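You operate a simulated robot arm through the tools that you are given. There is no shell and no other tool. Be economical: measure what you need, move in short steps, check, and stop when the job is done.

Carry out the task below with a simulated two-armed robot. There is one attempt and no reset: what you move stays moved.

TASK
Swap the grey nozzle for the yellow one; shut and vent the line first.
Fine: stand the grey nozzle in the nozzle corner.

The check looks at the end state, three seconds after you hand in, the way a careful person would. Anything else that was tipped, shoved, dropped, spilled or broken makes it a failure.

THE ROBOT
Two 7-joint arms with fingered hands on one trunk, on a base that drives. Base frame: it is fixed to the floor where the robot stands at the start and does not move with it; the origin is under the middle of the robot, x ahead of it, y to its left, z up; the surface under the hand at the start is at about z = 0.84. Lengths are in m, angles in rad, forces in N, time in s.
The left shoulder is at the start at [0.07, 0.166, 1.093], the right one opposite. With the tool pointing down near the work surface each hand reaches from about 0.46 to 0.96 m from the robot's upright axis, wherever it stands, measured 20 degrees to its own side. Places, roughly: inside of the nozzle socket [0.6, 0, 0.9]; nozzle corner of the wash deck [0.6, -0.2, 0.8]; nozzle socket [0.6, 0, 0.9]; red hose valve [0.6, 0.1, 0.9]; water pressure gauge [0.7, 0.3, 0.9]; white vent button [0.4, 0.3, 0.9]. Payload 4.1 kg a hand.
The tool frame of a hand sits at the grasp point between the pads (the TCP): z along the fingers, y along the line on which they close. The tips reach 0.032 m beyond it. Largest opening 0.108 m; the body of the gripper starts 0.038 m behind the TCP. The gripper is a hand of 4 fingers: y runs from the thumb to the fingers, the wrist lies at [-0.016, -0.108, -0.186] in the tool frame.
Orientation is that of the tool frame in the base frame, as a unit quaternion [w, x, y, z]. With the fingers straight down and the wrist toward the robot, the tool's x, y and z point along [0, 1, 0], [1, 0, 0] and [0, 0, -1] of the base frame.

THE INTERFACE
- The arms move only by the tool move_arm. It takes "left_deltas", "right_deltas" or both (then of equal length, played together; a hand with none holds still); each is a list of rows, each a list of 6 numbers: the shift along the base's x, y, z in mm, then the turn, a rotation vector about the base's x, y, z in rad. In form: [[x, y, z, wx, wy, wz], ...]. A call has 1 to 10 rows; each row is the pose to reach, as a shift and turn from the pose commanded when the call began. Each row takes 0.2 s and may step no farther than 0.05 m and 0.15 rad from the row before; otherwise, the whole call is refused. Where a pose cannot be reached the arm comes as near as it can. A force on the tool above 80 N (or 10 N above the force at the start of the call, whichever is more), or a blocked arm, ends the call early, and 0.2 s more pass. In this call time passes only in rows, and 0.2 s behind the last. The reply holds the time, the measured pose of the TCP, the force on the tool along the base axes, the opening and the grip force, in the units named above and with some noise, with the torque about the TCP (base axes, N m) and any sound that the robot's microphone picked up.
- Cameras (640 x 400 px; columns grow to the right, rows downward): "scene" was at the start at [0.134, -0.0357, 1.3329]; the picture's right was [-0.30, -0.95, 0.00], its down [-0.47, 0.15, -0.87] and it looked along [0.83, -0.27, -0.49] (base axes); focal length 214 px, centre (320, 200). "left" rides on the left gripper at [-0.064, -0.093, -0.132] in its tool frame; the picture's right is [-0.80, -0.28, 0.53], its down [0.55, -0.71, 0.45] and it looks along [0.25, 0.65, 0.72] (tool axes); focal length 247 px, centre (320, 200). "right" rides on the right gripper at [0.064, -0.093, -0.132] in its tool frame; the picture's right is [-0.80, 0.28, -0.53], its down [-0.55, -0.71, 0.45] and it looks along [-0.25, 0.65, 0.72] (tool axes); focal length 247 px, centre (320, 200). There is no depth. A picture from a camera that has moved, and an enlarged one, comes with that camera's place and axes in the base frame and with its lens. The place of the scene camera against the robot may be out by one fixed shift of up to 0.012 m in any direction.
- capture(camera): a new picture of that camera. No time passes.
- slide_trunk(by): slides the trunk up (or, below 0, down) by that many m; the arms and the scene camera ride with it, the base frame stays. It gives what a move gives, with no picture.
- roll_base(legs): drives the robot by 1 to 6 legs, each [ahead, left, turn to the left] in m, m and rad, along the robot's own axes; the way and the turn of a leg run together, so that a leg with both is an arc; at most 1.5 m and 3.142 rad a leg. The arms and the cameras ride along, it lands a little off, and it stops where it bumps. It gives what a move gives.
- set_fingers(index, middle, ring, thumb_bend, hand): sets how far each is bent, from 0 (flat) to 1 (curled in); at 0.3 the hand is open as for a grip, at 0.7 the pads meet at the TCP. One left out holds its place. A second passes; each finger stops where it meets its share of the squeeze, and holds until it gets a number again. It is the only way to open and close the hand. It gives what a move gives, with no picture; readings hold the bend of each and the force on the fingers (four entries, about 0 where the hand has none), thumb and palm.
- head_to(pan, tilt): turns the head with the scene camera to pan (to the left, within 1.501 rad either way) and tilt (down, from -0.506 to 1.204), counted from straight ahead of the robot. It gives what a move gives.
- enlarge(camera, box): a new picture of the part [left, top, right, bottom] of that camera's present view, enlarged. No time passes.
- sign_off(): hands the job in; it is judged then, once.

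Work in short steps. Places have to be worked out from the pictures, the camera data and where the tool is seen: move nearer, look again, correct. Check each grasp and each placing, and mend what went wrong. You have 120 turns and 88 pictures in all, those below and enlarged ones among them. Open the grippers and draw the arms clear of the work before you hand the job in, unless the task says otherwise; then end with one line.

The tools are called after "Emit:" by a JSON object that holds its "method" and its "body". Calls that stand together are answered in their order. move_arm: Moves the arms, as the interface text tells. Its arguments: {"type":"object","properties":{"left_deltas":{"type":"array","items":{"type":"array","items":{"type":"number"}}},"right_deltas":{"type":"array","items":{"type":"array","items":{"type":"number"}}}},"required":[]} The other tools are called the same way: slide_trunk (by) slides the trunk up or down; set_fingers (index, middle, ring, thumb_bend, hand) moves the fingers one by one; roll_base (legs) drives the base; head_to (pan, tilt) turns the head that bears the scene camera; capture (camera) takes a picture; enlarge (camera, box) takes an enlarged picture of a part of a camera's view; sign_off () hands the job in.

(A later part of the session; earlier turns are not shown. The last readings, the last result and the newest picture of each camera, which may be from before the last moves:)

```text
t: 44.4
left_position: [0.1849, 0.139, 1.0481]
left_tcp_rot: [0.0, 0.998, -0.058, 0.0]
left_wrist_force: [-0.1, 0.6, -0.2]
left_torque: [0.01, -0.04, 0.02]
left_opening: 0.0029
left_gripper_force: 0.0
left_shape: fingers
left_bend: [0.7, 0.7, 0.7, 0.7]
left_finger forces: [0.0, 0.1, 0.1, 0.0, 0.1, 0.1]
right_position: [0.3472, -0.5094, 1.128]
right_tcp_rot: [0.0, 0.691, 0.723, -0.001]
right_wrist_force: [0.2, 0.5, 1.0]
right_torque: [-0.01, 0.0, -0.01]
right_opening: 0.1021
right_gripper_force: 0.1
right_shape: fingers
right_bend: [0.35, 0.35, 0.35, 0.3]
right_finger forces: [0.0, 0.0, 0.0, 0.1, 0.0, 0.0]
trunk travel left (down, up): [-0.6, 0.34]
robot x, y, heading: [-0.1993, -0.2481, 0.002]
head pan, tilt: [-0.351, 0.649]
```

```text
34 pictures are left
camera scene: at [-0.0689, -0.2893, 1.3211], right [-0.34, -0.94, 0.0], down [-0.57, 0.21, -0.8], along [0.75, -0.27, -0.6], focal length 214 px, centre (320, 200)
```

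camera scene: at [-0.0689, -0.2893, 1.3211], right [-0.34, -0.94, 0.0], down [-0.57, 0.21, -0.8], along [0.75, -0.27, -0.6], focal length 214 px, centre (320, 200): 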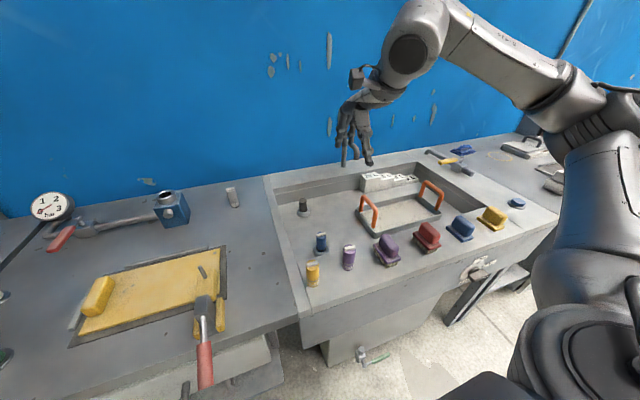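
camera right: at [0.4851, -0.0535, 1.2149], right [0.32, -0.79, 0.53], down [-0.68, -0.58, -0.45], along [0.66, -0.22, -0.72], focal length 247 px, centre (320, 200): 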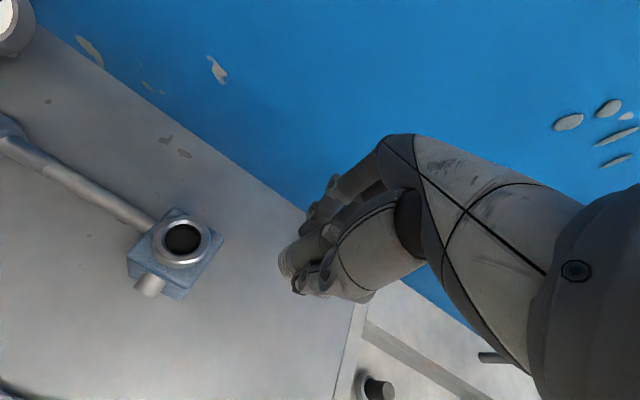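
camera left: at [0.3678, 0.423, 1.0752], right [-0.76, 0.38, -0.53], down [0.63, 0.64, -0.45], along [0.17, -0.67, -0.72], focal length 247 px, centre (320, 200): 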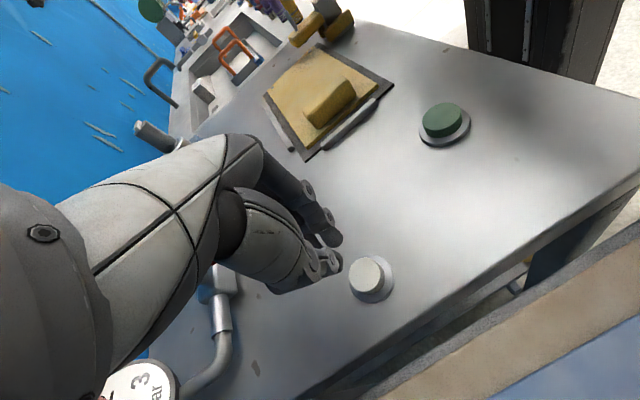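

Grey nozzle stands upright. Enlarge the yellow nozzle region.

Emit:
{"method": "enlarge", "body": {"camera": "scene", "box": [280, 190, 380, 300]}}

Emit:
{"method": "capture", "body": {"camera": "right"}}

```text
3.64 times, centred on (330, 245) of scene
camera zoom: at [-0.0689, -0.2893, 1.3211], right [-0.34, -0.94, 0.0], down [-0.57, 0.21, -0.8], along [0.75, -0.27, -0.6], focal length 780 px, centre (284, 36)
```

zoom: 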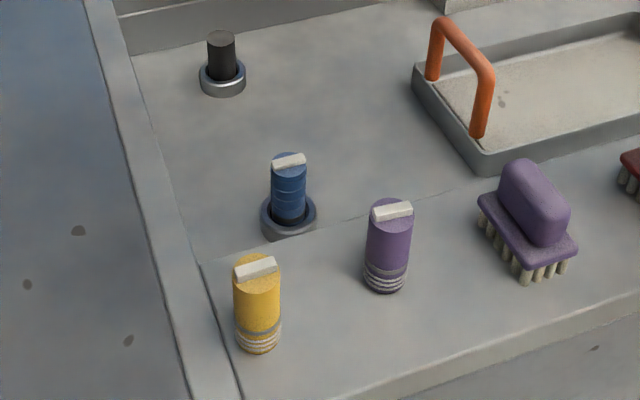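

```text
32 pictures are left
camera right: at [0.2522, -0.4503, 1.2587], right [0.32, -0.78, 0.53], down [-0.68, -0.58, -0.45], along [0.66, -0.22, -0.72], focal length 247 px, centre (320, 200)
```

right: 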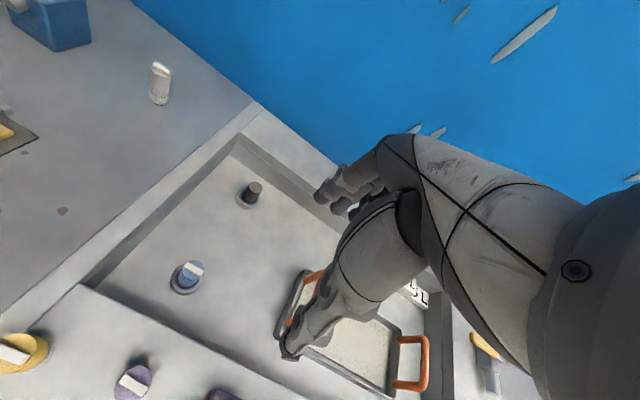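

Yellow nozzle is the same type, bar along y, axis about [0.219, -0.370], top ≈0.915. I back up 60 mm for reach, set fingers to a mid opening, and move above it.

Emit:
{"method": "roll_base", "body": {"legs": [[-0.06, 0, 0]]}}

Emit:
{"method": "set_fingers", "body": {"hand": "right", "index": 0.45, "middle": 0.45, "ring": 0.45, "thumb_bend": 0.4}}

```text
t: 45.4
left_position: [0.1249, 0.1383, 1.0473]
left_tcp_rot: [0.0, 0.998, -0.057, 0.001]
left_wrist_force: [-0.9, 0.5, -0.3]
left_torque: [-0.01, -0.04, 0.01]
left_opening: 0.0028
left_gripper_force: 0.0
left_shape: fingers
left_bend: [0.7, 0.7, 0.7, 0.7]
left_finger forces: [0.1, 0.0, 0.1, 0.0, 0.0, 0.0]
right_position: [0.2853, -0.5097, 1.1288]
right_tcp_rot: [0.001, 0.69, 0.723, 0.001]
right_wrist_force: [-0.3, 0.3, 0.5]
right_torque: [-0.03, -0.04, 0.0]
right_opening: 0.1017
right_gripper_force: 0.2
right_shape: fingers
right_bend: [0.35, 0.35, 0.35, 0.3]
right_finger forces: [0.0, 0.0, 0.1, 0.0, 0.0, 0.1]
trunk travel left (down, up): [-0.6, 0.34]
robot x, y, heading: [-0.2609, -0.2516, 0.003]
head pan, tilt: [-0.351, 0.649]
```

```text
t: 46.4
left_position: [0.124, 0.1386, 1.0475]
left_tcp_rot: [0.0, 0.998, -0.058, 0.0]
left_wrist_force: [-0.1, -0.9, 0.0]
left_torque: [0.02, -0.02, 0.0]
left_opening: 0.0029
left_gripper_force: 0.1
left_shape: fingers
left_bend: [0.7, 0.7, 0.7, 0.7]
left_finger forces: [0.1, 0.1, 0.1, 0.0, 0.0, 0.0]
right_position: [0.2869, -0.5101, 1.1277]
right_tcp_rot: [0.0, 0.691, 0.723, 0.0]
right_wrist_force: [-0.1, 0.4, 0.0]
right_torque: [0.01, -0.01, 0.05]
right_opening: 0.0761
right_gripper_force: 0.1
right_shape: fingers
right_bend: [0.45, 0.45, 0.45, 0.4]
right_finger forces: [0.0, 0.1, 0.0, 0.0, 0.0, 0.0]
trunk travel left (down, up): [-0.6, 0.34]
robot x, y, heading: [-0.2582, -0.2556, 0.004]
head pan, tilt: [-0.351, 0.649]
```

Move above the yellow nozzle.

Emit:
{"method": "move_arm", "body": {"right_deltas": [[-13, 28, -20, 0, 0, -0.01], [-27, 56, -40, 0, 0, -0.02], [-40, 84, -60, 0, 0, -0.03], [-54, 112, -80, 0, 0, -0.045], [-67, 140, -105, 0, 0, -0.045]]}}

Emit:
{"method": "capture", "body": {"camera": "right"}}

Emit:
{"method": "enlarge", "body": {"camera": "scene", "box": [280, 110, 440, 260]}}

```text
t: 47.6
left_position: [0.1273, 0.1389, 1.0476]
left_tcp_rot: [0.001, 0.998, -0.058, 0.0]
left_wrist_force: [0.9, -0.4, 0.5]
left_torque: [-0.01, 0.05, 0.0]
left_opening: 0.003
left_gripper_force: 0.1
left_shape: fingers
left_bend: [0.7, 0.7, 0.7, 0.7]
left_finger forces: [0.0, 0.1, 0.0, 0.0, 0.1, 0.0]
right_position: [0.2201, -0.3677, 1.0223]
right_tcp_rot: [0.0, 0.708, 0.706, 0.0]
right_wrist_force: [0.1, 0.1, -0.1]
right_torque: [0.0, 0.02, 0.0]
right_opening: 0.0761
right_gripper_force: 0.0
right_shape: fingers
right_bend: [0.45, 0.45, 0.45, 0.4]
right_finger forces: [0.0, 0.1, 0.1, 0.0, 0.0, 0.1]
trunk travel left (down, up): [-0.6, 0.34]
robot x, y, heading: [-0.2535, -0.2539, -0.001]
head pan, tilt: [-0.351, 0.649]
```

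```text
31 pictures are left
camera right: at [0.1283, -0.3036, 1.1533], right [0.28, -0.8, 0.53], down [-0.71, -0.55, -0.45], along [0.65, -0.25, -0.72], focal length 247 px, centre (320, 200)
```

right: 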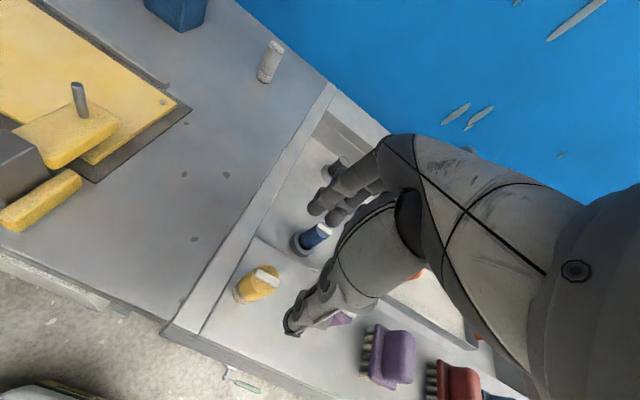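

```text
2.67 times, centred on (360, 185) of scene
camera zoom: at [-0.1289, -0.288, 1.3211], right [-0.34, -0.94, 0.0], down [-0.57, 0.2, -0.8], along [0.75, -0.27, -0.6], focal length 572 px, centre (213, 240)
```

zoom: 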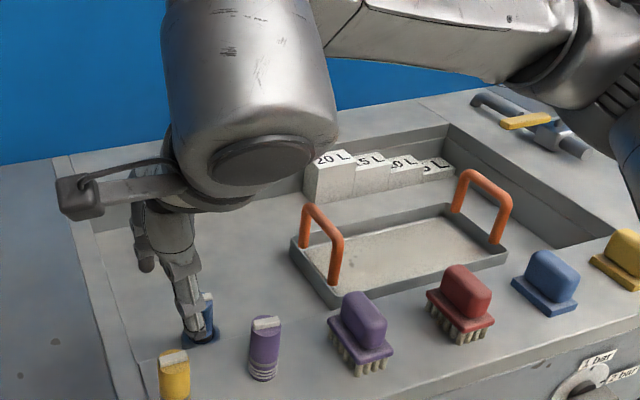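

Yellow axis ≈ [0.222, -0.367]; hand is within 2 mm. Descend to grip height.

Emit:
{"method": "move_arm", "body": {"right_deltas": [[2, 0, -40, 0, 0, 0], [2, 0, -80, 0, 0, 0], [2, 0, -105, 0, 0, 0], [2, 0, -118, 0, 0, 0]]}}

Emit:
{"method": "capture", "body": {"camera": "right"}}

```text
t: 48.6
left_position: [0.1261, 0.1378, 1.0479]
left_tcp_rot: [-0.001, 0.998, -0.058, 0.0]
left_wrist_force: [-0.1, -0.3, -0.1]
left_torque: [-0.04, -0.02, 0.02]
left_opening: 0.0028
left_gripper_force: 0.1
left_shape: fingers
left_bend: [0.7, 0.7, 0.7, 0.7]
left_finger forces: [0.0, 0.0, 0.0, 0.0, 0.0, 0.0]
right_position: [0.2221, -0.3721, 0.9057]
right_tcp_rot: [-0.001, 0.707, 0.707, -0.001]
right_wrist_force: [0.1, 0.4, 0.7]
right_torque: [-0.03, -0.03, -0.01]
right_opening: 0.0764
right_gripper_force: 0.1
right_shape: fingers
right_bend: [0.45, 0.45, 0.45, 0.4]
right_finger forces: [0.1, 0.0, 0.0, 0.0, 0.1, 0.1]
trunk travel left (down, up): [-0.6, 0.34]
robot x, y, heading: [-0.265, -0.2504, 0.008]
head pan, tilt: [-0.351, 0.649]
```

```text
29 pictures are left
camera right: at [0.1292, -0.3072, 1.036], right [0.28, -0.8, 0.53], down [-0.71, -0.55, -0.45], along [0.65, -0.25, -0.72], focal length 247 px, centre (320, 200)
```

right: 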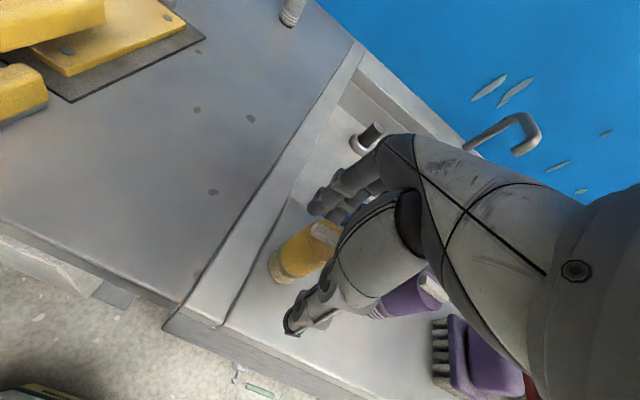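

Nozzle is a few mm toward +y of the TCP; shift +4 mm and close.

Emit:
{"method": "move_arm", "body": {"right_deltas": [[0, 4, -1, 0, 0, 0]]}}

Emit:
{"method": "set_fingers", "body": {"hand": "right", "index": 0.75, "middle": 0.75, "ring": 0.5, "thumb_bend": 0.75}}

Emit:
{"method": "capture", "body": {"camera": "right"}}

```text
t: 49.0
left_position: [0.1251, 0.1385, 1.0481]
left_tcp_rot: [-0.001, 0.998, -0.058, 0.0]
left_wrist_force: [0.2, 0.1, 0.1]
left_torque: [0.02, 0.0, 0.01]
left_opening: 0.0027
left_gripper_force: 0.1
left_shape: fingers
left_bend: [0.7, 0.7, 0.7, 0.7]
left_finger forces: [0.0, 0.1, 0.1, 0.0, 0.0, 0.0]
right_position: [0.22, -0.3656, 0.9038]
right_tcp_rot: [0.0, 0.707, 0.707, 0.0]
right_wrist_force: [0.4, 0.0, -0.1]
right_torque: [0.03, 0.0, 0.04]
right_opening: 0.0763
right_gripper_force: 0.1
right_shape: fingers
right_bend: [0.45, 0.45, 0.45, 0.4]
right_finger forces: [0.0, 0.0, 0.0, 0.0, 0.0, 0.0]
trunk travel left (down, up): [-0.6, 0.34]
robot x, y, heading: [-0.2583, -0.2509, 0.006]
head pan, tilt: [-0.351, 0.649]
```

```text
t: 50.0
left_position: [0.1249, 0.137, 1.0473]
left_tcp_rot: [0.0, 0.998, -0.059, 0.0]
left_wrist_force: [-0.4, 0.3, 0.4]
left_torque: [0.02, 0.0, 0.03]
left_opening: 0.0028
left_gripper_force: 0.0
left_shape: fingers
left_bend: [0.7, 0.7, 0.7, 0.7]
left_finger forces: [0.0, 0.1, 0.0, 0.0, 0.1, 0.0]
right_position: [0.2212, -0.3676, 0.9044]
right_tcp_rot: [0.001, 0.707, 0.707, -0.001]
right_wrist_force: [0.8, 0.0, -0.5]
right_torque: [-0.01, 0.0, 0.03]
right_opening: 0.0234
right_gripper_force: 18.0
right_shape: fingers
right_bend: [0.72, 0.72, 0.5, 0.61]
right_finger forces: [9.7, 8.9, 0.1, 0.1, 17.5, 0.0]
trunk travel left (down, up): [-0.6, 0.34]
robot x, y, heading: [-0.2596, -0.253, 0.002]
head pan, tilt: [-0.351, 0.649]
```

```text
28 pictures are left
camera right: at [0.1291, -0.3026, 1.0354], right [0.28, -0.8, 0.53], down [-0.71, -0.55, -0.45], along [0.65, -0.25, -0.72], focal length 247 px, centre (320, 200)
```

right: 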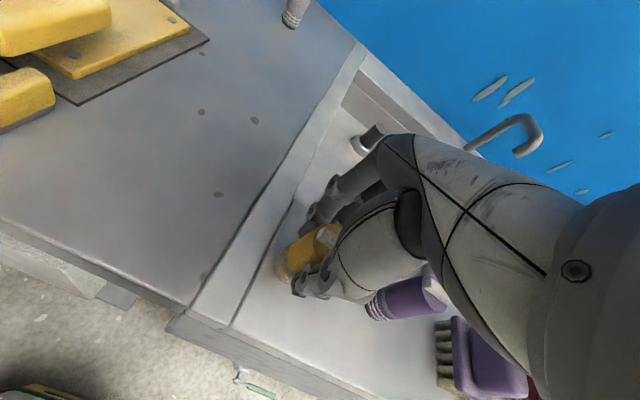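

Good three-point grip and purple untouched. Lift straight up.

Emit:
{"method": "move_arm", "body": {"right_deltas": [[0, 0, 20, 0, 0, 0], [0, 0, 60, 0, 0, 0], [0, 0, 105, 0, 0, 0], [0, 0, 150, 0, 0, 0], [0, 0, 195, 0, 0, 0]]}}

Emit:
{"method": "enlarge", "body": {"camera": "scene", "box": [240, 90, 400, 290]}}

```text
t: 51.2
left_position: [0.1249, 0.1382, 1.0474]
left_tcp_rot: [-0.001, 0.998, -0.058, -0.001]
left_wrist_force: [-0.2, -0.1, 0.5]
left_torque: [0.01, 0.01, -0.01]
left_opening: 0.0028
left_gripper_force: 0.0
left_shape: fingers
left_bend: [0.7, 0.7, 0.7, 0.7]
left_finger forces: [0.0, 0.1, 0.0, 0.0, 0.0, 0.0]
right_position: [0.2197, -0.3688, 1.0979]
right_tcp_rot: [-0.001, 0.707, 0.707, 0.0]
right_wrist_force: [0.2, -0.3, -0.1]
right_torque: [0.01, -0.03, -0.01]
right_opening: 0.0232
right_gripper_force: 18.2
right_shape: fingers
right_bend: [0.72, 0.72, 0.5, 0.61]
right_finger forces: [10.0, 8.9, 0.0, 0.0, 17.5, 0.1]
trunk travel left (down, up): [-0.6, 0.34]
robot x, y, heading: [-0.2584, -0.2557, 0.002]
head pan, tilt: [-0.351, 0.649]
```

```text
2.00 times, centred on (320, 190) of scene
camera zoom: at [-0.13, -0.2887, 1.3211], right [-0.34, -0.94, 0.0], down [-0.57, 0.21, -0.8], along [0.75, -0.27, -0.6], focal length 429 px, centre (320, 220)
```

zoom: 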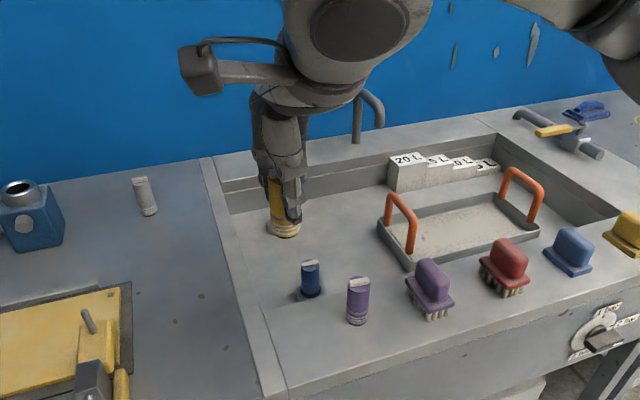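

Yellow held, everything else standing. Drive back left/ahead and turn 0.4 rad left, which gives the right wrist room for the twist.

Emit:
{"method": "roll_base", "body": {"legs": [[0, 0.2, 0], [0.18, 0, 0], [0, 0, 0.4]]}}

Emit:
{"method": "head_to", "body": {"pan": -0.2, "tilt": 0.6}}

Emit:
{"method": "capture", "body": {"camera": "scene"}}

```text
t: 55.1
left_position: [0.1184, 0.4601, 1.0477]
left_tcp_rot: [0.0, 0.99, 0.143, 0.0]
left_wrist_force: [0.2, 0.0, -0.3]
left_torque: [0.0, -0.02, 0.01]
left_opening: 0.0027
left_gripper_force: 0.1
left_shape: fingers
left_bend: [0.7, 0.7, 0.7, 0.7]
left_finger forces: [0.0, 0.0, 0.1, 0.0, 0.0, 0.0]
right_position: [0.4042, 0.0316, 1.0971]
right_tcp_rot: [0.0, 0.552, 0.834, 0.0]
right_wrist_force: [-0.7, -0.9, 0.5]
right_torque: [0.0, 0.0, 0.04]
right_opening: 0.0235
right_gripper_force: 18.3
right_shape: fingers
right_bend: [0.72, 0.72, 0.5, 0.61]
right_finger forces: [10.1, 8.8, 0.0, 0.0, 17.5, 0.0]
trunk travel left (down, up): [-0.6, 0.34]
robot x, y, heading: [-0.0816, -0.0488, 0.408]
head pan, tilt: [-0.351, 0.649]
```

```text
t: 55.8
left_position: [0.1177, 0.4604, 1.0478]
left_tcp_rot: [0.0, 0.99, 0.143, -0.001]
left_wrist_force: [0.1, -0.6, 0.4]
left_torque: [0.01, 0.0, 0.01]
left_opening: 0.0029
left_gripper_force: 0.0
left_shape: fingers
left_bend: [0.7, 0.7, 0.7, 0.7]
left_finger forces: [0.1, 0.1, 0.0, 0.0, 0.0, 0.0]
right_position: [0.4045, 0.0314, 1.0981]
right_tcp_rot: [0.001, 0.551, 0.834, 0.0]
right_wrist_force: [0.0, 0.2, -1.2]
right_torque: [-0.01, -0.01, -0.02]
right_opening: 0.0232
right_gripper_force: 17.9
right_shape: fingers
right_bend: [0.72, 0.72, 0.5, 0.61]
right_finger forces: [9.9, 8.9, 0.0, 0.0, 17.4, 0.0]
trunk travel left (down, up): [-0.6, 0.34]
robot x, y, heading: [-0.0822, -0.0439, 0.404]
head pan, tilt: [-0.201, 0.6]
```

```text
26 pictures are left
camera scene: at [0.0485, -0.0184, 1.3253], right [0.2, -0.98, 0.0], down [-0.55, -0.12, -0.82], along [0.81, 0.17, -0.57], focal length 214 px, centre (320, 200)
```

scene: 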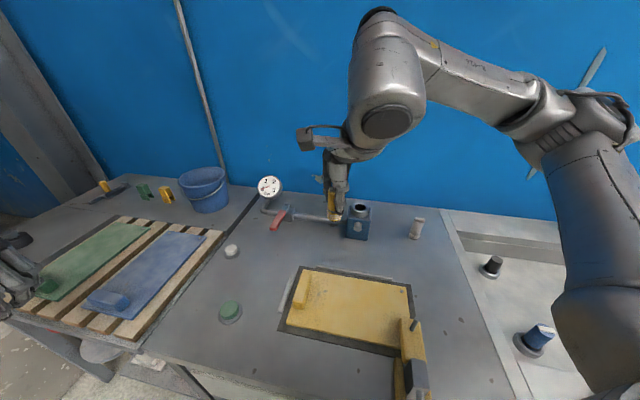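

Move the yellow nozzle above the socket while turning to about 57° yaw.

Emit:
{"method": "move_arm", "body": {"right_deltas": [[29, -9, -3, 0, 0, 0.1], [58, -18, -6, 0, 0, 0.2], [87, -27, -9, 0, 0, 0.3], [116, -36, -12, 0, 0, 0.4], [145, -45, -15, 0, 0, 0.5], [168, -53, -20, 0, 0, 0.6]]}}

Emit:
{"method": "capture", "body": {"camera": "right"}}

Emit:
{"method": "enlarge", "body": {"camera": "scene", "box": [310, 130, 430, 250]}}

```text
t: 57.2
left_position: [0.1201, 0.4597, 1.0465]
left_tcp_rot: [0.0, 0.99, 0.142, 0.0]
left_wrist_force: [-0.9, 0.4, 0.3]
left_torque: [0.02, 0.01, 0.01]
left_opening: 0.0029
left_gripper_force: 0.0
left_shape: fingers
left_bend: [0.7, 0.7, 0.7, 0.7]
left_finger forces: [0.0, 0.0, 0.0, 0.0, 0.0, 0.1]
right_position: [0.5728, -0.0211, 1.0767]
right_tcp_rot: [-0.001, 0.28, 0.96, 0.0]
right_wrist_force: [-0.1, 1.1, -0.9]
right_torque: [0.01, 0.02, 0.01]
right_opening: 0.0229
right_gripper_force: 18.1
right_shape: fingers
right_bend: [0.72, 0.72, 0.5, 0.61]
right_finger forces: [10.1, 9.0, 0.0, 0.1, 17.6, 0.1]
trunk travel left (down, up): [-0.6, 0.34]
robot x, y, heading: [-0.0859, -0.0494, 0.403]
head pan, tilt: [-0.201, 0.6]
```

```text
25 pictures are left
camera right: at [0.47, -0.0653, 1.2088], right [0.83, -0.19, 0.53], down [0.08, -0.89, -0.45], along [0.56, 0.41, -0.72], focal length 247 px, centre (320, 200)
```

right: 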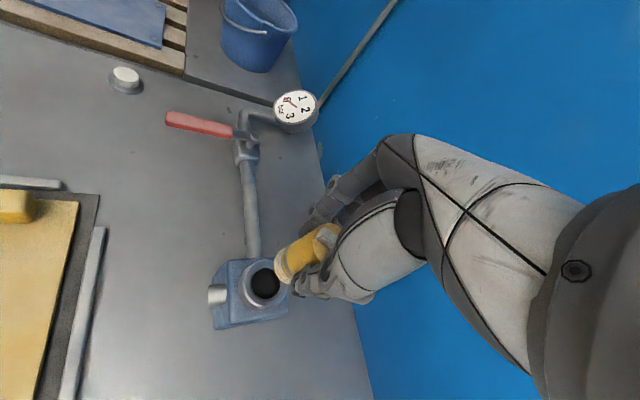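

```text
3.33 times, centred on (370, 190) of scene
camera zoom: at [0.0495, -0.0189, 1.3253], right [0.2, -0.98, 0.0], down [-0.55, -0.12, -0.82], along [0.81, 0.17, -0.57], focal length 715 px, centre (153, 233)
```

zoom: 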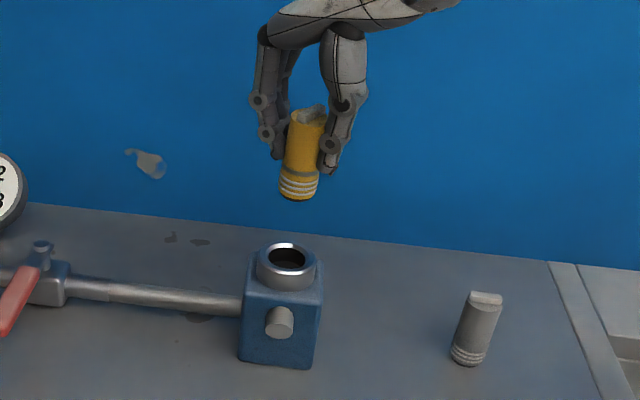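

The yellow nozzle is about 8 mm short in x of the socket axis. Correct and lower to just above the collar.

Emit:
{"method": "move_arm", "body": {"right_deltas": [[8, 0, -30, 0, 0, 0], [8, 0, -60, 0, 0, 0], [8, 0, -72, 0, 0, 0]]}}

Emit:
{"method": "enlarge", "body": {"camera": "right", "box": [200, 190, 360, 340]}}

Emit:
{"method": "enlarge", "body": {"camera": "scene", "box": [320, 150, 400, 240]}}

```text
t: 58.0
left_position: [0.1209, 0.4581, 1.0492]
left_tcp_rot: [-0.001, 0.99, 0.143, 0.0]
left_wrist_force: [-0.1, 0.2, 1.0]
left_torque: [0.05, -0.01, 0.01]
left_opening: 0.003
left_gripper_force: 0.1
left_shape: fingers
left_bend: [0.7, 0.7, 0.7, 0.7]
left_finger forces: [0.1, 0.1, 0.0, 0.1, 0.0, 0.0]
right_position: [0.581, -0.0463, 1.0055]
right_tcp_rot: [-0.004, 0.299, 0.954, 0.011]
right_wrist_force: [0.0, 0.8, 5.2]
right_torque: [0.11, 0.07, -0.01]
right_opening: 0.023
right_gripper_force: 19.6
right_shape: fingers
right_bend: [0.73, 0.73, 0.5, 0.61]
right_finger forces: [12.4, 8.6, 0.1, 0.0, 18.3, 0.0]
right hand out of reach, approached as far as the arm can: row 1, 2, 3
trunk travel left (down, up): [-0.6, 0.34]
robot x, y, heading: [-0.083, -0.0446, 0.409]
head pan, tilt: [-0.201, 0.6]
```

```text
2.67 times, centred on (280, 265) of right
camera zoom: at [0.4756, -0.0884, 1.1368], right [0.82, -0.23, 0.53], down [0.05, -0.88, -0.47], along [0.57, 0.41, -0.71], focal length 659 px, centre (427, 27)
```

zoom: 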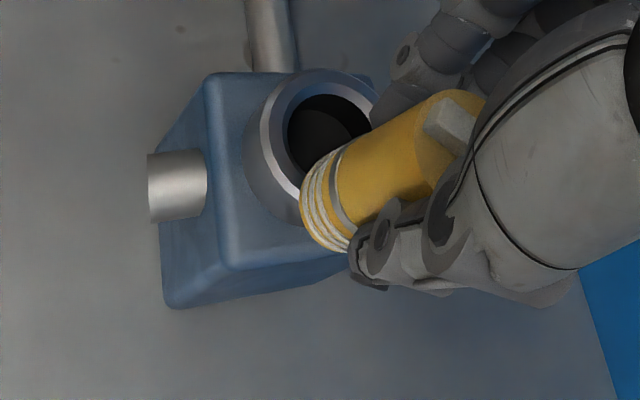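

```text
4.44 times, centred on (360, 195) of scene
camera zoom: at [0.0495, -0.0214, 1.3254], right [0.2, -0.98, 0.0], down [-0.55, -0.11, -0.82], along [0.81, 0.17, -0.57], focal length 953 px, centre (142, 222)
```

zoom: 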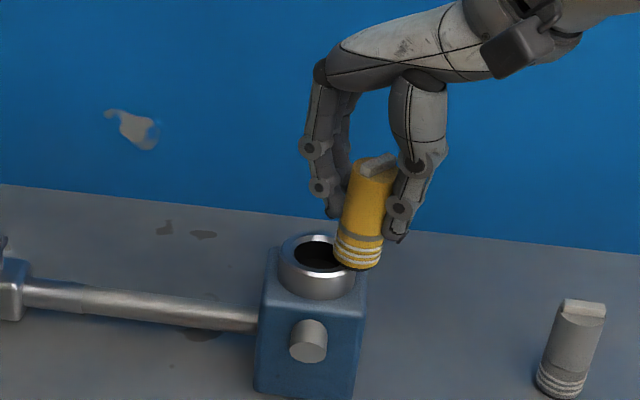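

The arm hit its reach limit at this base pose and drifted to -y. Raise and retreat; I'll return to the original base pose, where this wrist pose was reachable.

Emit:
{"method": "move_arm", "body": {"right_deltas": [[-4, -10, 30, 0, 0, -0.05], [-8, -15, 65, 0, 0, -0.15], [-30, -15, 80, 0, 0, -0.28], [-60, -10, 90, 0, 0, -0.42], [-90, 0, 95, 0, 0, -0.56]]}}

Emit:
{"method": "roll_base", "body": {"legs": [[0, 0, -0.4]]}}

```text
t: 59.2
left_position: [0.1187, 0.4625, 1.0474]
left_tcp_rot: [0.0, 0.99, 0.142, 0.0]
left_wrist_force: [-0.2, 0.3, -0.1]
left_torque: [-0.01, -0.02, 0.05]
left_opening: 0.0031
left_gripper_force: 0.1
left_shape: fingers
left_bend: [0.7, 0.7, 0.7, 0.7]
left_finger forces: [0.0, 0.2, 0.0, 0.0, 0.0, 0.1]
right_position: [0.487, -0.0439, 1.1034]
right_tcp_rot: [0.0, 0.536, 0.844, 0.0]
right_wrist_force: [0.2, -0.1, -1.1]
right_torque: [0.0, -0.02, 0.03]
right_opening: 0.023
right_gripper_force: 19.2
right_shape: fingers
right_bend: [0.73, 0.73, 0.5, 0.61]
right_finger forces: [11.3, 8.6, 0.0, 0.1, 17.9, 0.1]
trunk travel left (down, up): [-0.6, 0.34]
robot x, y, heading: [-0.08, -0.046, 0.406]
head pan, tilt: [-0.201, 0.6]
```

```text
t: 60.8
left_position: [0.3009, 0.3408, 1.0478]
left_tcp_rot: [0.0, 0.998, -0.057, 0.0]
left_wrist_force: [0.3, 0.0, -0.5]
left_torque: [0.02, -0.01, -0.01]
left_opening: 0.003
left_gripper_force: 0.0
left_shape: fingers
left_bend: [0.7, 0.7, 0.7, 0.7]
left_finger forces: [0.0, 0.0, 0.1, 0.0, 0.0, 0.0]
right_position: [0.4444, -0.2662, 1.102]
right_tcp_rot: [0.0, 0.692, 0.722, 0.0]
right_wrist_force: [0.5, 0.2, -1.1]
right_torque: [0.01, -0.01, -0.01]
right_opening: 0.0232
right_gripper_force: 19.0
right_shape: fingers
right_bend: [0.73, 0.73, 0.5, 0.61]
right_finger forces: [11.3, 8.5, 0.1, 0.1, 18.0, 0.1]
trunk travel left (down, up): [-0.6, 0.34]
robot x, y, heading: [-0.082, -0.053, 0.007]
head pan, tilt: [-0.201, 0.6]
```

Drive to about (0, -0.08), giving the right wrist more room, then approach low over the socket.

Emit:
{"method": "roll_base", "body": {"legs": [[0.08, -0.03, 0]]}}

Emit:
{"method": "head_to", "body": {"pan": 0.1, "tilt": 0.6}}

```text
t: 61.9
left_position: [0.3841, 0.312, 1.0475]
left_tcp_rot: [0.0, 0.998, -0.056, 0.0]
left_wrist_force: [-0.3, 0.1, 0.5]
left_torque: [0.01, 0.04, 0.03]
left_opening: 0.0029
left_gripper_force: 0.1
left_shape: fingers
left_bend: [0.7, 0.7, 0.7, 0.7]
left_finger forces: [0.0, 0.0, 0.0, 0.0, 0.1, 0.1]
right_position: [0.5273, -0.2968, 1.1024]
right_tcp_rot: [-0.001, 0.692, 0.722, 0.0]
right_wrist_force: [0.2, -0.3, -0.7]
right_torque: [-0.03, 0.0, 0.05]
right_opening: 0.0231
right_gripper_force: 18.8
right_shape: fingers
right_bend: [0.73, 0.73, 0.5, 0.61]
right_finger forces: [11.2, 8.6, 0.1, 0.0, 17.9, 0.1]
trunk travel left (down, up): [-0.6, 0.34]
robot x, y, heading: [-0.0021, -0.0773, 0.008]
head pan, tilt: [-0.201, 0.6]
```

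```text
t: 62.7
left_position: [0.383, 0.3116, 1.0484]
left_tcp_rot: [0.0, 0.998, -0.057, 0.0]
left_wrist_force: [-0.8, 0.3, 0.2]
left_torque: [-0.02, -0.03, 0.04]
left_opening: 0.0028
left_gripper_force: 0.1
left_shape: fingers
left_bend: [0.7, 0.7, 0.7, 0.7]
left_finger forces: [0.0, 0.1, 0.0, 0.1, 0.0, 0.0]
right_position: [0.5257, -0.2963, 1.1034]
right_tcp_rot: [0.0, 0.692, 0.722, 0.0]
right_wrist_force: [-0.5, -0.6, -0.6]
right_torque: [0.0, -0.01, 0.0]
right_opening: 0.0229
right_gripper_force: 19.2
right_shape: fingers
right_bend: [0.73, 0.73, 0.5, 0.61]
right_finger forces: [11.2, 8.6, 0.0, 0.1, 17.9, 0.0]
trunk travel left (down, up): [-0.6, 0.34]
robot x, y, heading: [0.0, -0.0798, 0.008]
head pan, tilt: [0.099, 0.6]
```

Move to above the socket while yawing to about 1.0 rad.

Emit:
{"method": "move_arm", "body": {"right_deltas": [[6, 30, 0, 0, 0, 0.1], [12, 60, 0, 0, 0, 0.2], [18, 90, 0, 0, 0, 0.31], [24, 120, -10, 0, 0, 0.42], [30, 150, -20, 0, 0, 0.53], [36, 182, -30, 0, 0, 0.64], [42, 214, -40, 0, 0, 0.75], [48, 244, -50, 0, 0, 0.85], [52, 274, -63, 0, 0, 0.95]]}}

Emit:
{"method": "enlarge", "body": {"camera": "right", "box": [200, 190, 360, 340]}}

Emit:
{"method": "enlarge", "body": {"camera": "scene", "box": [290, 110, 430, 260]}}

```text
t: 64.7
left_position: [0.3832, 0.3129, 1.0475]
left_tcp_rot: [0.001, 0.998, -0.056, -0.001]
left_wrist_force: [0.2, -0.2, -0.7]
left_torque: [0.0, 0.02, 0.01]
left_opening: 0.0029
left_gripper_force: 0.1
left_shape: fingers
left_bend: [0.7, 0.7, 0.7, 0.7]
left_finger forces: [0.1, 0.0, 0.1, 0.1, 0.0, 0.1]
right_position: [0.578, -0.0225, 1.0398]
right_tcp_rot: [0.0, 0.285, 0.959, -0.001]
right_wrist_force: [0.5, -0.1, -0.6]
right_torque: [0.0, -0.01, 0.0]
right_opening: 0.0231
right_gripper_force: 18.3
right_shape: fingers
right_bend: [0.73, 0.73, 0.5, 0.61]
right_finger forces: [11.2, 8.5, 0.0, 0.1, 17.8, 0.1]
trunk travel left (down, up): [-0.6, 0.34]
robot x, y, heading: [-0.0013, -0.0769, 0.007]
head pan, tilt: [0.099, 0.6]
```

```text
2.67 times, centred on (280, 265) of right
camera zoom: at [0.4735, -0.0652, 1.1708], right [0.82, -0.2, 0.53], down [0.07, -0.89, -0.45], along [0.56, 0.41, -0.72], focal length 659 px, centre (427, 27)
```

zoom: 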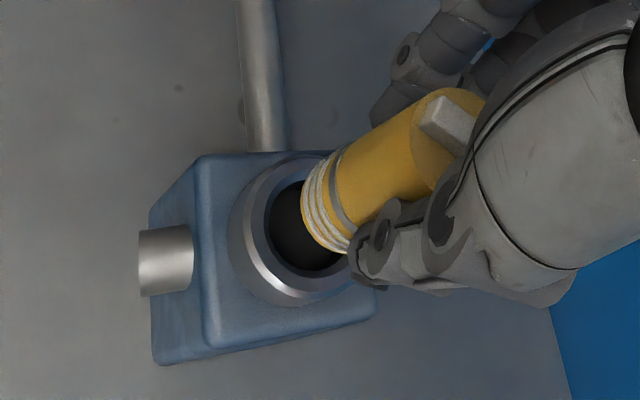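

```text
2.67 times, centred on (360, 185) of scene
camera zoom: at [0.1359, -0.0755, 1.3252], right [0.11, -0.99, 0.0], down [-0.56, -0.06, -0.82], along [0.82, 0.09, -0.57], focal length 572 px, centre (213, 240)
```

zoom: 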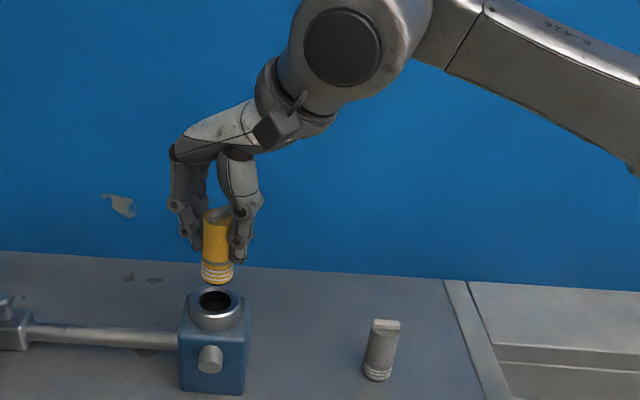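

Reachable and nearly aligned. Shift +4 mm x and lower to just above the collar for a close look.

Emit:
{"method": "move_arm", "body": {"right_deltas": [[4, 0, -15, 0, 0, 0], [4, 0, -32, 0, 0, 0]]}}

Emit:
{"method": "enlarge", "body": {"camera": "right", "box": [220, 200, 340, 320]}}

Emit:
{"method": "enlarge", "body": {"camera": "scene", "box": [320, 160, 380, 230]}}

```text
t: 65.3
left_position: [0.3821, 0.3122, 1.0484]
left_tcp_rot: [0.0, 0.998, -0.056, 0.0]
left_wrist_force: [0.1, -0.5, -0.4]
left_torque: [0.02, -0.02, 0.0]
left_opening: 0.0029
left_gripper_force: 0.1
left_shape: fingers
left_bend: [0.7, 0.7, 0.7, 0.7]
left_finger forces: [0.1, 0.1, 0.0, 0.0, 0.1, 0.1]
right_position: [0.5822, -0.022, 1.0079]
right_tcp_rot: [0.0, 0.285, 0.958, 0.001]
right_wrist_force: [0.1, 0.0, -1.0]
right_torque: [0.02, 0.0, 0.02]
right_opening: 0.023
right_gripper_force: 18.9
right_shape: fingers
right_bend: [0.73, 0.73, 0.5, 0.61]
right_finger forces: [11.2, 8.3, 0.0, 0.1, 17.8, 0.0]
trunk travel left (down, up): [-0.6, 0.34]
robot x, y, heading: [-0.0009, -0.0813, 0.004]
head pan, tilt: [0.099, 0.6]
```

```text
3.33 times, centred on (280, 260) of right
camera zoom: at [0.4782, -0.0653, 1.1393], right [0.82, -0.2, 0.53], down [0.07, -0.89, -0.45], along [0.56, 0.41, -0.72], focal length 823 px, centre (453, 0)
```

zoom: 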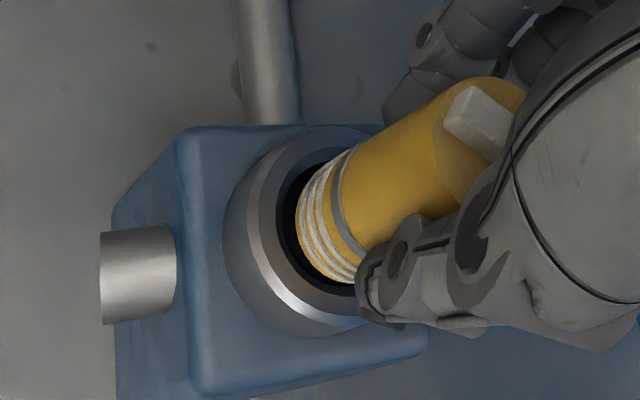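

```text
5.71 times, centred on (350, 195) of scene
camera zoom: at [0.1352, -0.0771, 1.3254], right [0.11, -0.99, 0.0], down [-0.56, -0.06, -0.82], along [0.82, 0.09, -0.57], focal length 1226 px, centre (149, 229)
```

zoom: 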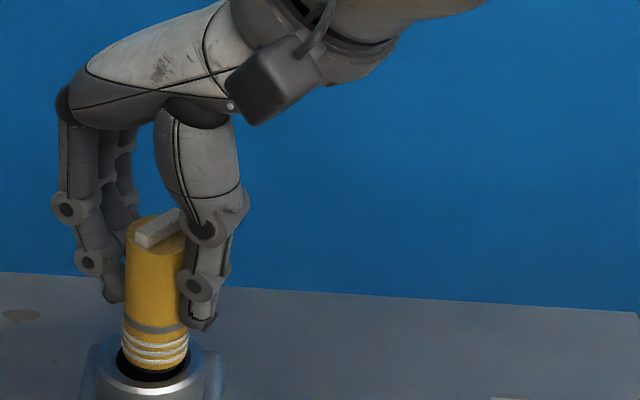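

Well centred over the hole. Lower slowly; seating should come near TCP z ≈ 0.993.

Emit:
{"method": "move_arm", "body": {"right_deltas": [[0, 0, -4, 0, 0, 0], [0, 0, -7, 0, 0, 0], [0, 0, -10, 0, 0, 0]]}}

Emit:
{"method": "enlarge", "body": {"camera": "right", "box": [220, 200, 340, 320]}}

```text
t: 66.1
left_position: [0.3833, 0.3123, 1.0469]
left_tcp_rot: [0.0, 0.998, -0.055, 0.001]
left_wrist_force: [0.4, 0.2, 0.4]
left_torque: [0.0, 0.01, 0.01]
left_opening: 0.0028
left_gripper_force: 0.0
left_shape: fingers
left_bend: [0.7, 0.7, 0.7, 0.7]
left_finger forces: [0.0, 0.1, 0.0, 0.0, 0.0, 0.0]
right_position: [0.5819, -0.0216, 0.9977]
right_tcp_rot: [0.0, 0.285, 0.959, 0.0]
right_wrist_force: [0.3, -0.1, -0.3]
right_torque: [-0.03, 0.0, -0.02]
right_opening: 0.0227
right_gripper_force: 19.0
right_shape: fingers
right_bend: [0.73, 0.73, 0.5, 0.61]
right_finger forces: [11.3, 8.5, 0.0, 0.0, 17.7, 0.0]
trunk travel left (down, up): [-0.6, 0.34]
robot x, y, heading: [-0.0011, -0.0777, 0.01]
head pan, tilt: [0.099, 0.6]
```

```text
3.33 times, centred on (280, 260) of right
camera zoom: at [0.4785, -0.0646, 1.1289], right [0.82, -0.2, 0.53], down [0.07, -0.89, -0.45], along [0.56, 0.41, -0.72], focal length 823 px, centre (453, 0)
```

zoom: 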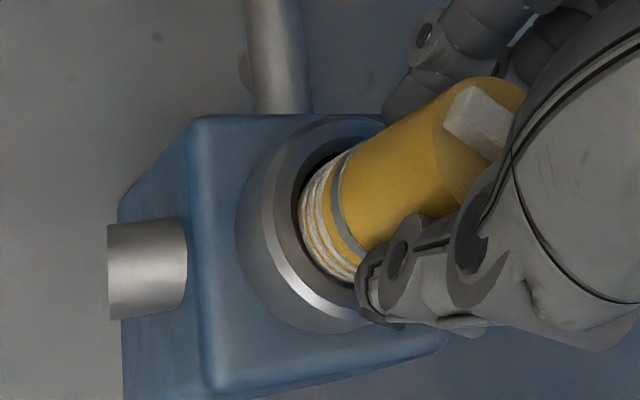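

Entering the hole with no force. Continue down in small steps.

Emit:
{"method": "move_arm", "body": {"right_deltas": [[0, 0, -3, 0, 0, 0], [0, 0, -5, 0, 0, 0], [0, 0, -7, 0, 0, 0]]}}

```text
t: 66.9
left_position: [0.3821, 0.3138, 1.0481]
left_tcp_rot: [0.0, 0.998, -0.056, 0.0]
left_wrist_force: [-0.1, -0.4, -0.8]
left_torque: [0.02, 0.0, 0.0]
left_opening: 0.0029
left_gripper_force: 0.0
left_shape: fingers
left_bend: [0.7, 0.7, 0.7, 0.7]
left_finger forces: [0.0, 0.0, 0.0, 0.0, 0.1, 0.0]
right_position: [0.5817, -0.0217, 0.9909]
right_tcp_rot: [0.001, 0.285, 0.959, 0.0]
right_wrist_force: [3.0, 0.5, 0.8]
right_torque: [0.04, -0.11, 0.0]
right_opening: 0.0229
right_gripper_force: 19.6
right_shape: fingers
right_bend: [0.73, 0.73, 0.5, 0.61]
right_finger forces: [11.3, 10.3, 0.0, 0.0, 17.5, 0.0]
trunk travel left (down, up): [-0.6, 0.34]
robot x, y, heading: [0.0004, -0.0787, 0.012]
head pan, tilt: [0.099, 0.6]
```

Slight side contact; nudge +1 mm x and continue down.

Emit:
{"method": "move_arm", "body": {"right_deltas": [[1, 0, -2, 0, 0, 0], [1, 0, -4, 0, 0, 0], [1, 0, -6, 0, 0, 0]]}}

Emit:
{"method": "enlarge", "body": {"camera": "right", "box": [220, 200, 340, 320]}}

```text
t: 67.7
left_position: [0.3805, 0.3132, 1.0484]
left_tcp_rot: [0.0, 0.998, -0.056, 0.001]
left_wrist_force: [-0.9, 0.4, -0.6]
left_torque: [-0.01, 0.03, 0.0]
left_opening: 0.0031
left_gripper_force: 0.0
left_shape: fingers
left_bend: [0.7, 0.7, 0.7, 0.7]
left_finger forces: [0.0, 0.1, 0.0, 0.0, 0.0, 0.1]
right_position: [0.583, -0.0216, 0.9864]
right_tcp_rot: [0.002, 0.285, 0.959, 0.002]
right_wrist_force: [2.6, 2.8, 18.8]
right_torque: [-0.14, 0.01, 0.02]
right_opening: 0.0224
right_gripper_force: 21.4
right_shape: fingers
right_bend: [0.73, 0.73, 0.5, 0.61]
right_finger forces: [12.8, 12.2, 0.0, 0.0, 18.3, 0.0]
trunk travel left (down, up): [-0.6, 0.34]
robot x, y, heading: [-0.0034, -0.0779, 0.009]
head pan, tilt: [0.099, 0.6]
```

```text
3.33 times, centred on (280, 260) of right
camera zoom: at [0.478, -0.0646, 1.118], right [0.82, -0.2, 0.53], down [0.08, -0.89, -0.45], along [0.57, 0.41, -0.72], focal length 823 px, centre (453, 0)
```

zoom: 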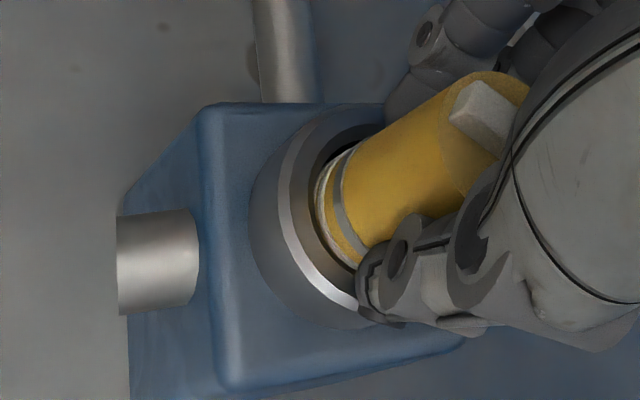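

It bottoms at z ≈ 0.986 (19 N), like the grey one sat. Ease 2 mm and turn clockwise back toward bar-along-pipe.

Emit:
{"method": "move_arm", "body": {"right_deltas": [[0, 0, 2, 0, 0, -0.1], [0, 0, 2, 0, 0, -0.2], [0, 0, 1, 0, 0, -0.32], [0, 0, 1, 0, 0, -0.44]]}}

Emit:
{"method": "enlarge", "body": {"camera": "scene", "box": [310, 150, 390, 240]}}

```text
t: 68.7
left_position: [0.382, 0.311, 1.0478]
left_tcp_rot: [0.0, 0.998, -0.057, 0.0]
left_wrist_force: [-0.6, -0.2, -0.7]
left_torque: [0.04, -0.01, 0.0]
left_opening: 0.0031
left_gripper_force: 0.1
left_shape: fingers
left_bend: [0.7, 0.7, 0.7, 0.7]
left_finger forces: [0.0, 0.0, 0.0, 0.0, 0.0, 0.1]
right_position: [0.5818, -0.0235, 0.987]
right_tcp_rot: [0.001, 0.49, 0.872, 0.001]
right_wrist_force: [4.3, -3.7, 16.6]
right_torque: [-0.26, 0.09, 0.15]
right_opening: 0.0228
right_gripper_force: 21.4
right_shape: fingers
right_bend: [0.74, 0.73, 0.5, 0.62]
right_finger forces: [11.2, 11.4, 0.1, 0.0, 19.5, 0.0]
trunk travel left (down, up): [-0.6, 0.34]
robot x, y, heading: [-0.0072, -0.0798, 0.003]
head pan, tilt: [0.099, 0.6]
```

```text
4.44 times, centred on (350, 195) of scene
camera zoom: at [0.1339, -0.0776, 1.3255], right [0.11, -0.99, 0.0], down [-0.56, -0.06, -0.83], along [0.82, 0.09, -0.56], focal length 953 px, centre (187, 222)
```

zoom: 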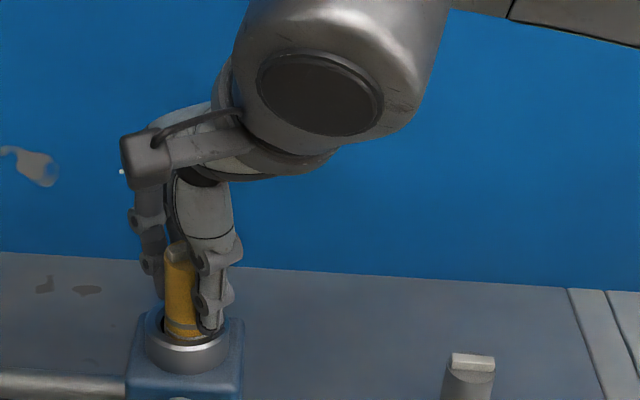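

It turns with slight friction. Continue clockwise to bring the bar along the pipe.

Emit:
{"method": "move_arm", "body": {"right_deltas": [[0, -1, 0, 0, 0, -0.12], [0, -1, 0, 0, 0, -0.24], [0, -1, 0, 0, 0, -0.36], [0, -1, 0, 0, 0, -0.48], [0, -1, 0, 0, 0, -0.55]]}}

Emit:
{"method": "enlarge", "body": {"camera": "scene", "box": [310, 150, 390, 240]}}

```text
t: 69.9
left_position: [0.3825, 0.3112, 1.0491]
left_tcp_rot: [0.001, 0.998, -0.057, 0.0]
left_wrist_force: [0.0, 0.3, -0.2]
left_torque: [0.01, 0.03, -0.02]
left_opening: 0.0031
left_gripper_force: 0.1
left_shape: fingers
left_bend: [0.7, 0.7, 0.7, 0.7]
left_finger forces: [0.0, 0.0, 0.0, 0.0, 0.0, 0.0]
right_position: [0.5816, -0.0231, 0.9856]
right_tcp_rot: [0.0, 0.707, 0.707, 0.0]
right_wrist_force: [7.4, -5.3, 18.7]
right_torque: [-0.16, -0.04, 0.15]
right_opening: 0.0234
right_gripper_force: 22.1
right_shape: fingers
right_bend: [0.74, 0.74, 0.5, 0.62]
right_finger forces: [13.1, 12.8, 0.0, 0.0, 17.9, 0.0]
trunk travel left (down, up): [-0.6, 0.34]
robot x, y, heading: [0.0002, -0.0763, 0.003]
head pan, tilt: [0.099, 0.6]
```

```text
4.44 times, centred on (350, 195) of scene
camera zoom: at [0.1341, -0.0778, 1.3255], right [0.11, -0.99, 0.0], down [-0.56, -0.06, -0.83], along [0.82, 0.09, -0.56], focal length 953 px, centre (187, 222)
```

zoom: 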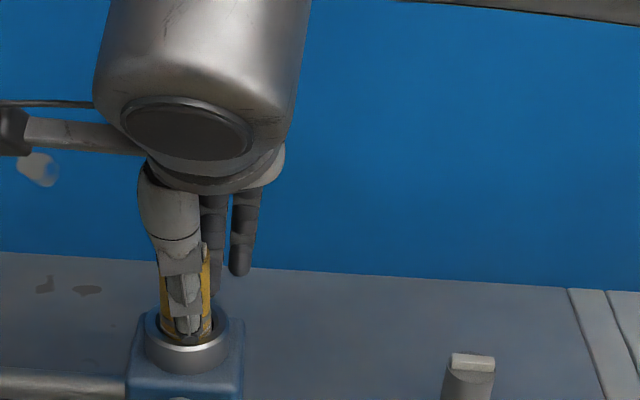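

Now yaw 0. Test locking with a gentle upward pull of a few mm.

Emit:
{"method": "move_arm", "body": {"right_deltas": [[0, 0, 3, 0, 0, 0], [0, 0, 5, 0, 0, 0], [0, 0, 7, 0, 0, 0]]}}

Emit:
{"method": "enlarge", "body": {"camera": "right", "box": [220, 200, 380, 340]}}

```text
t: 70.7
left_position: [0.3828, 0.3125, 1.0474]
left_tcp_rot: [0.001, 0.998, -0.056, 0.0]
left_wrist_force: [-0.2, 0.4, -0.2]
left_torque: [-0.01, -0.02, 0.0]
left_opening: 0.0029
left_gripper_force: 0.1
left_shape: fingers
left_bend: [0.7, 0.7, 0.7, 0.7]
left_finger forces: [0.0, 0.0, 0.0, 0.1, 0.0, 0.0]
right_position: [0.581, -0.0227, 0.9927]
right_tcp_rot: [0.0, 0.706, 0.708, -0.001]
right_wrist_force: [0.8, 0.1, -1.2]
right_torque: [0.03, -0.02, -0.02]
right_opening: 0.0231
right_gripper_force: 18.4
right_shape: fingers
right_bend: [0.74, 0.73, 0.5, 0.62]
right_finger forces: [10.6, 9.0, 0.0, 0.1, 17.4, 0.0]
trunk travel left (down, up): [-0.6, 0.34]
robot x, y, heading: [0.0022, -0.0787, 0.006]
head pan, tilt: [0.099, 0.6]
```

```text
2.86 times, centred on (300, 270) of right
camera zoom: at [0.4902, 0.0408, 1.1239], right [0.29, -0.8, 0.53], down [-0.7, -0.55, -0.45], along [0.65, -0.25, -0.72], focal length 706 px, centre (377, 0)
```

zoom: 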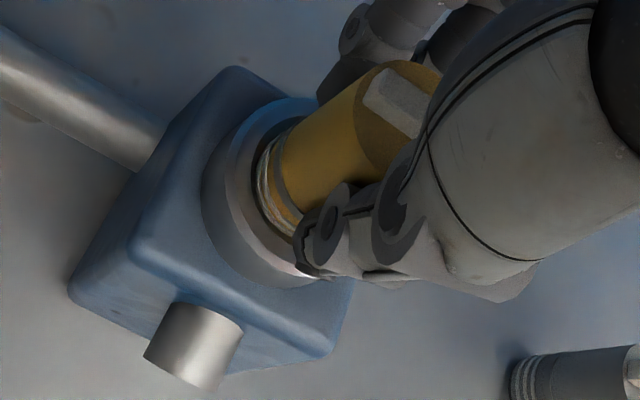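

It lifts freely, so the socket is a plain push-in seat (the grey one showed the same). Push it back down to the stop.

Emit:
{"method": "move_arm", "body": {"right_deltas": [[0, 0, -3, 0, 0, 0], [0, 0, -6, 0, 0, 0], [0, 0, -8, 0, 0, 0], [0, 0, -9, 0, 0, 0]]}}

Emit:
{"method": "enlarge", "body": {"camera": "right", "box": [220, 200, 380, 340]}}

```text
t: 71.7
left_position: [0.3816, 0.3116, 1.0487]
left_tcp_rot: [0.0, 0.998, -0.057, 0.0]
left_wrist_force: [0.0, -0.8, 0.0]
left_torque: [-0.03, -0.02, 0.0]
left_opening: 0.0031
left_gripper_force: 0.1
left_shape: fingers
left_bend: [0.7, 0.7, 0.7, 0.7]
left_finger forces: [0.0, 0.0, 0.0, 0.0, 0.0, 0.0]
right_position: [0.5834, -0.023, 0.9865]
right_tcp_rot: [0.001, 0.707, 0.707, 0.001]
right_wrist_force: [3.4, -2.4, 18.4]
right_torque: [-0.04, 0.07, 0.03]
right_opening: 0.0229
right_gripper_force: 21.2
right_shape: fingers
right_bend: [0.74, 0.74, 0.5, 0.62]
right_finger forces: [12.0, 12.2, 0.0, 0.0, 18.4, 0.1]
trunk travel left (down, up): [-0.6, 0.34]
robot x, y, heading: [-0.0007, -0.0769, 0.006]
head pan, tilt: [0.099, 0.6]
```

```text
2.86 times, centred on (300, 270) of right
camera zoom: at [0.49, 0.0402, 1.1174], right [0.28, -0.8, 0.53], down [-0.7, -0.55, -0.45], along [0.65, -0.25, -0.72], focal length 706 px, centre (377, 0)
```

zoom: 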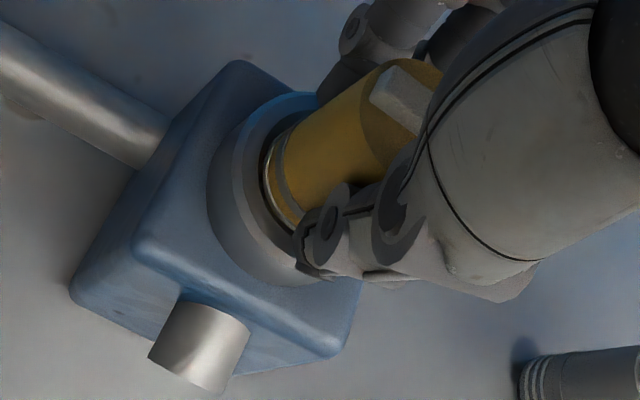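

Seated as deep as the grey was. To be sure about locking, I try turning further clockwise while seated, watching for a stop or click.

Emit:
{"method": "move_arm", "body": {"right_deltas": [[0, 0, 1, 0, 0, -0.12], [0, 0, 1, 0, 0, -0.24], [0, 0, 1, 0, 0, -0.36], [0, 0, 1, 0, 0, -0.48], [0, 0, 1, 0, 0, -0.6]]}}

Emit:
{"method": "enlarge", "body": {"camera": "right", "box": [220, 200, 380, 340]}}

```text
t: 72.9
left_position: [0.3813, 0.3104, 1.0494]
left_tcp_rot: [0.0, 0.998, -0.056, 0.002]
left_wrist_force: [0.6, 0.4, 0.6]
left_torque: [0.0, -0.01, 0.0]
left_opening: 0.003
left_gripper_force: 0.1
left_shape: fingers
left_bend: [0.7, 0.7, 0.7, 0.7]
left_finger forces: [0.1, 0.0, 0.0, 0.0, 0.0, 0.0]
right_position: [0.5807, -0.0258, 0.9854]
right_tcp_rot: [0.0, 0.884, 0.467, 0.001]
right_wrist_force: [-2.5, -11.9, 18.2]
right_torque: [-0.19, 0.26, 0.3]
right_opening: 0.0231
right_gripper_force: 21.9
right_shape: fingers
right_bend: [0.74, 0.74, 0.5, 0.62]
right_finger forces: [11.6, 12.8, 0.0, 0.0, 20.4, 0.0]
trunk travel left (down, up): [-0.6, 0.34]
robot x, y, heading: [-0.0017, -0.078, 0.007]
head pan, tilt: [0.099, 0.6]
```

```text
2.86 times, centred on (300, 270) of right
camera zoom: at [0.5415, 0.0797, 1.1172], right [-0.22, -0.82, 0.53], down [-0.89, -0.05, -0.45], along [0.4, -0.57, -0.72], focal length 706 px, centre (377, 0)
```

zoom: 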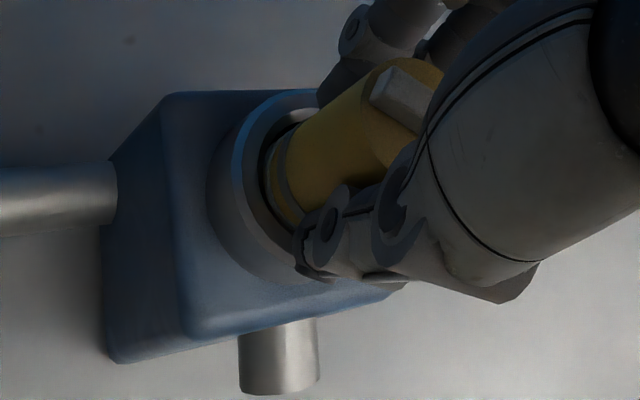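

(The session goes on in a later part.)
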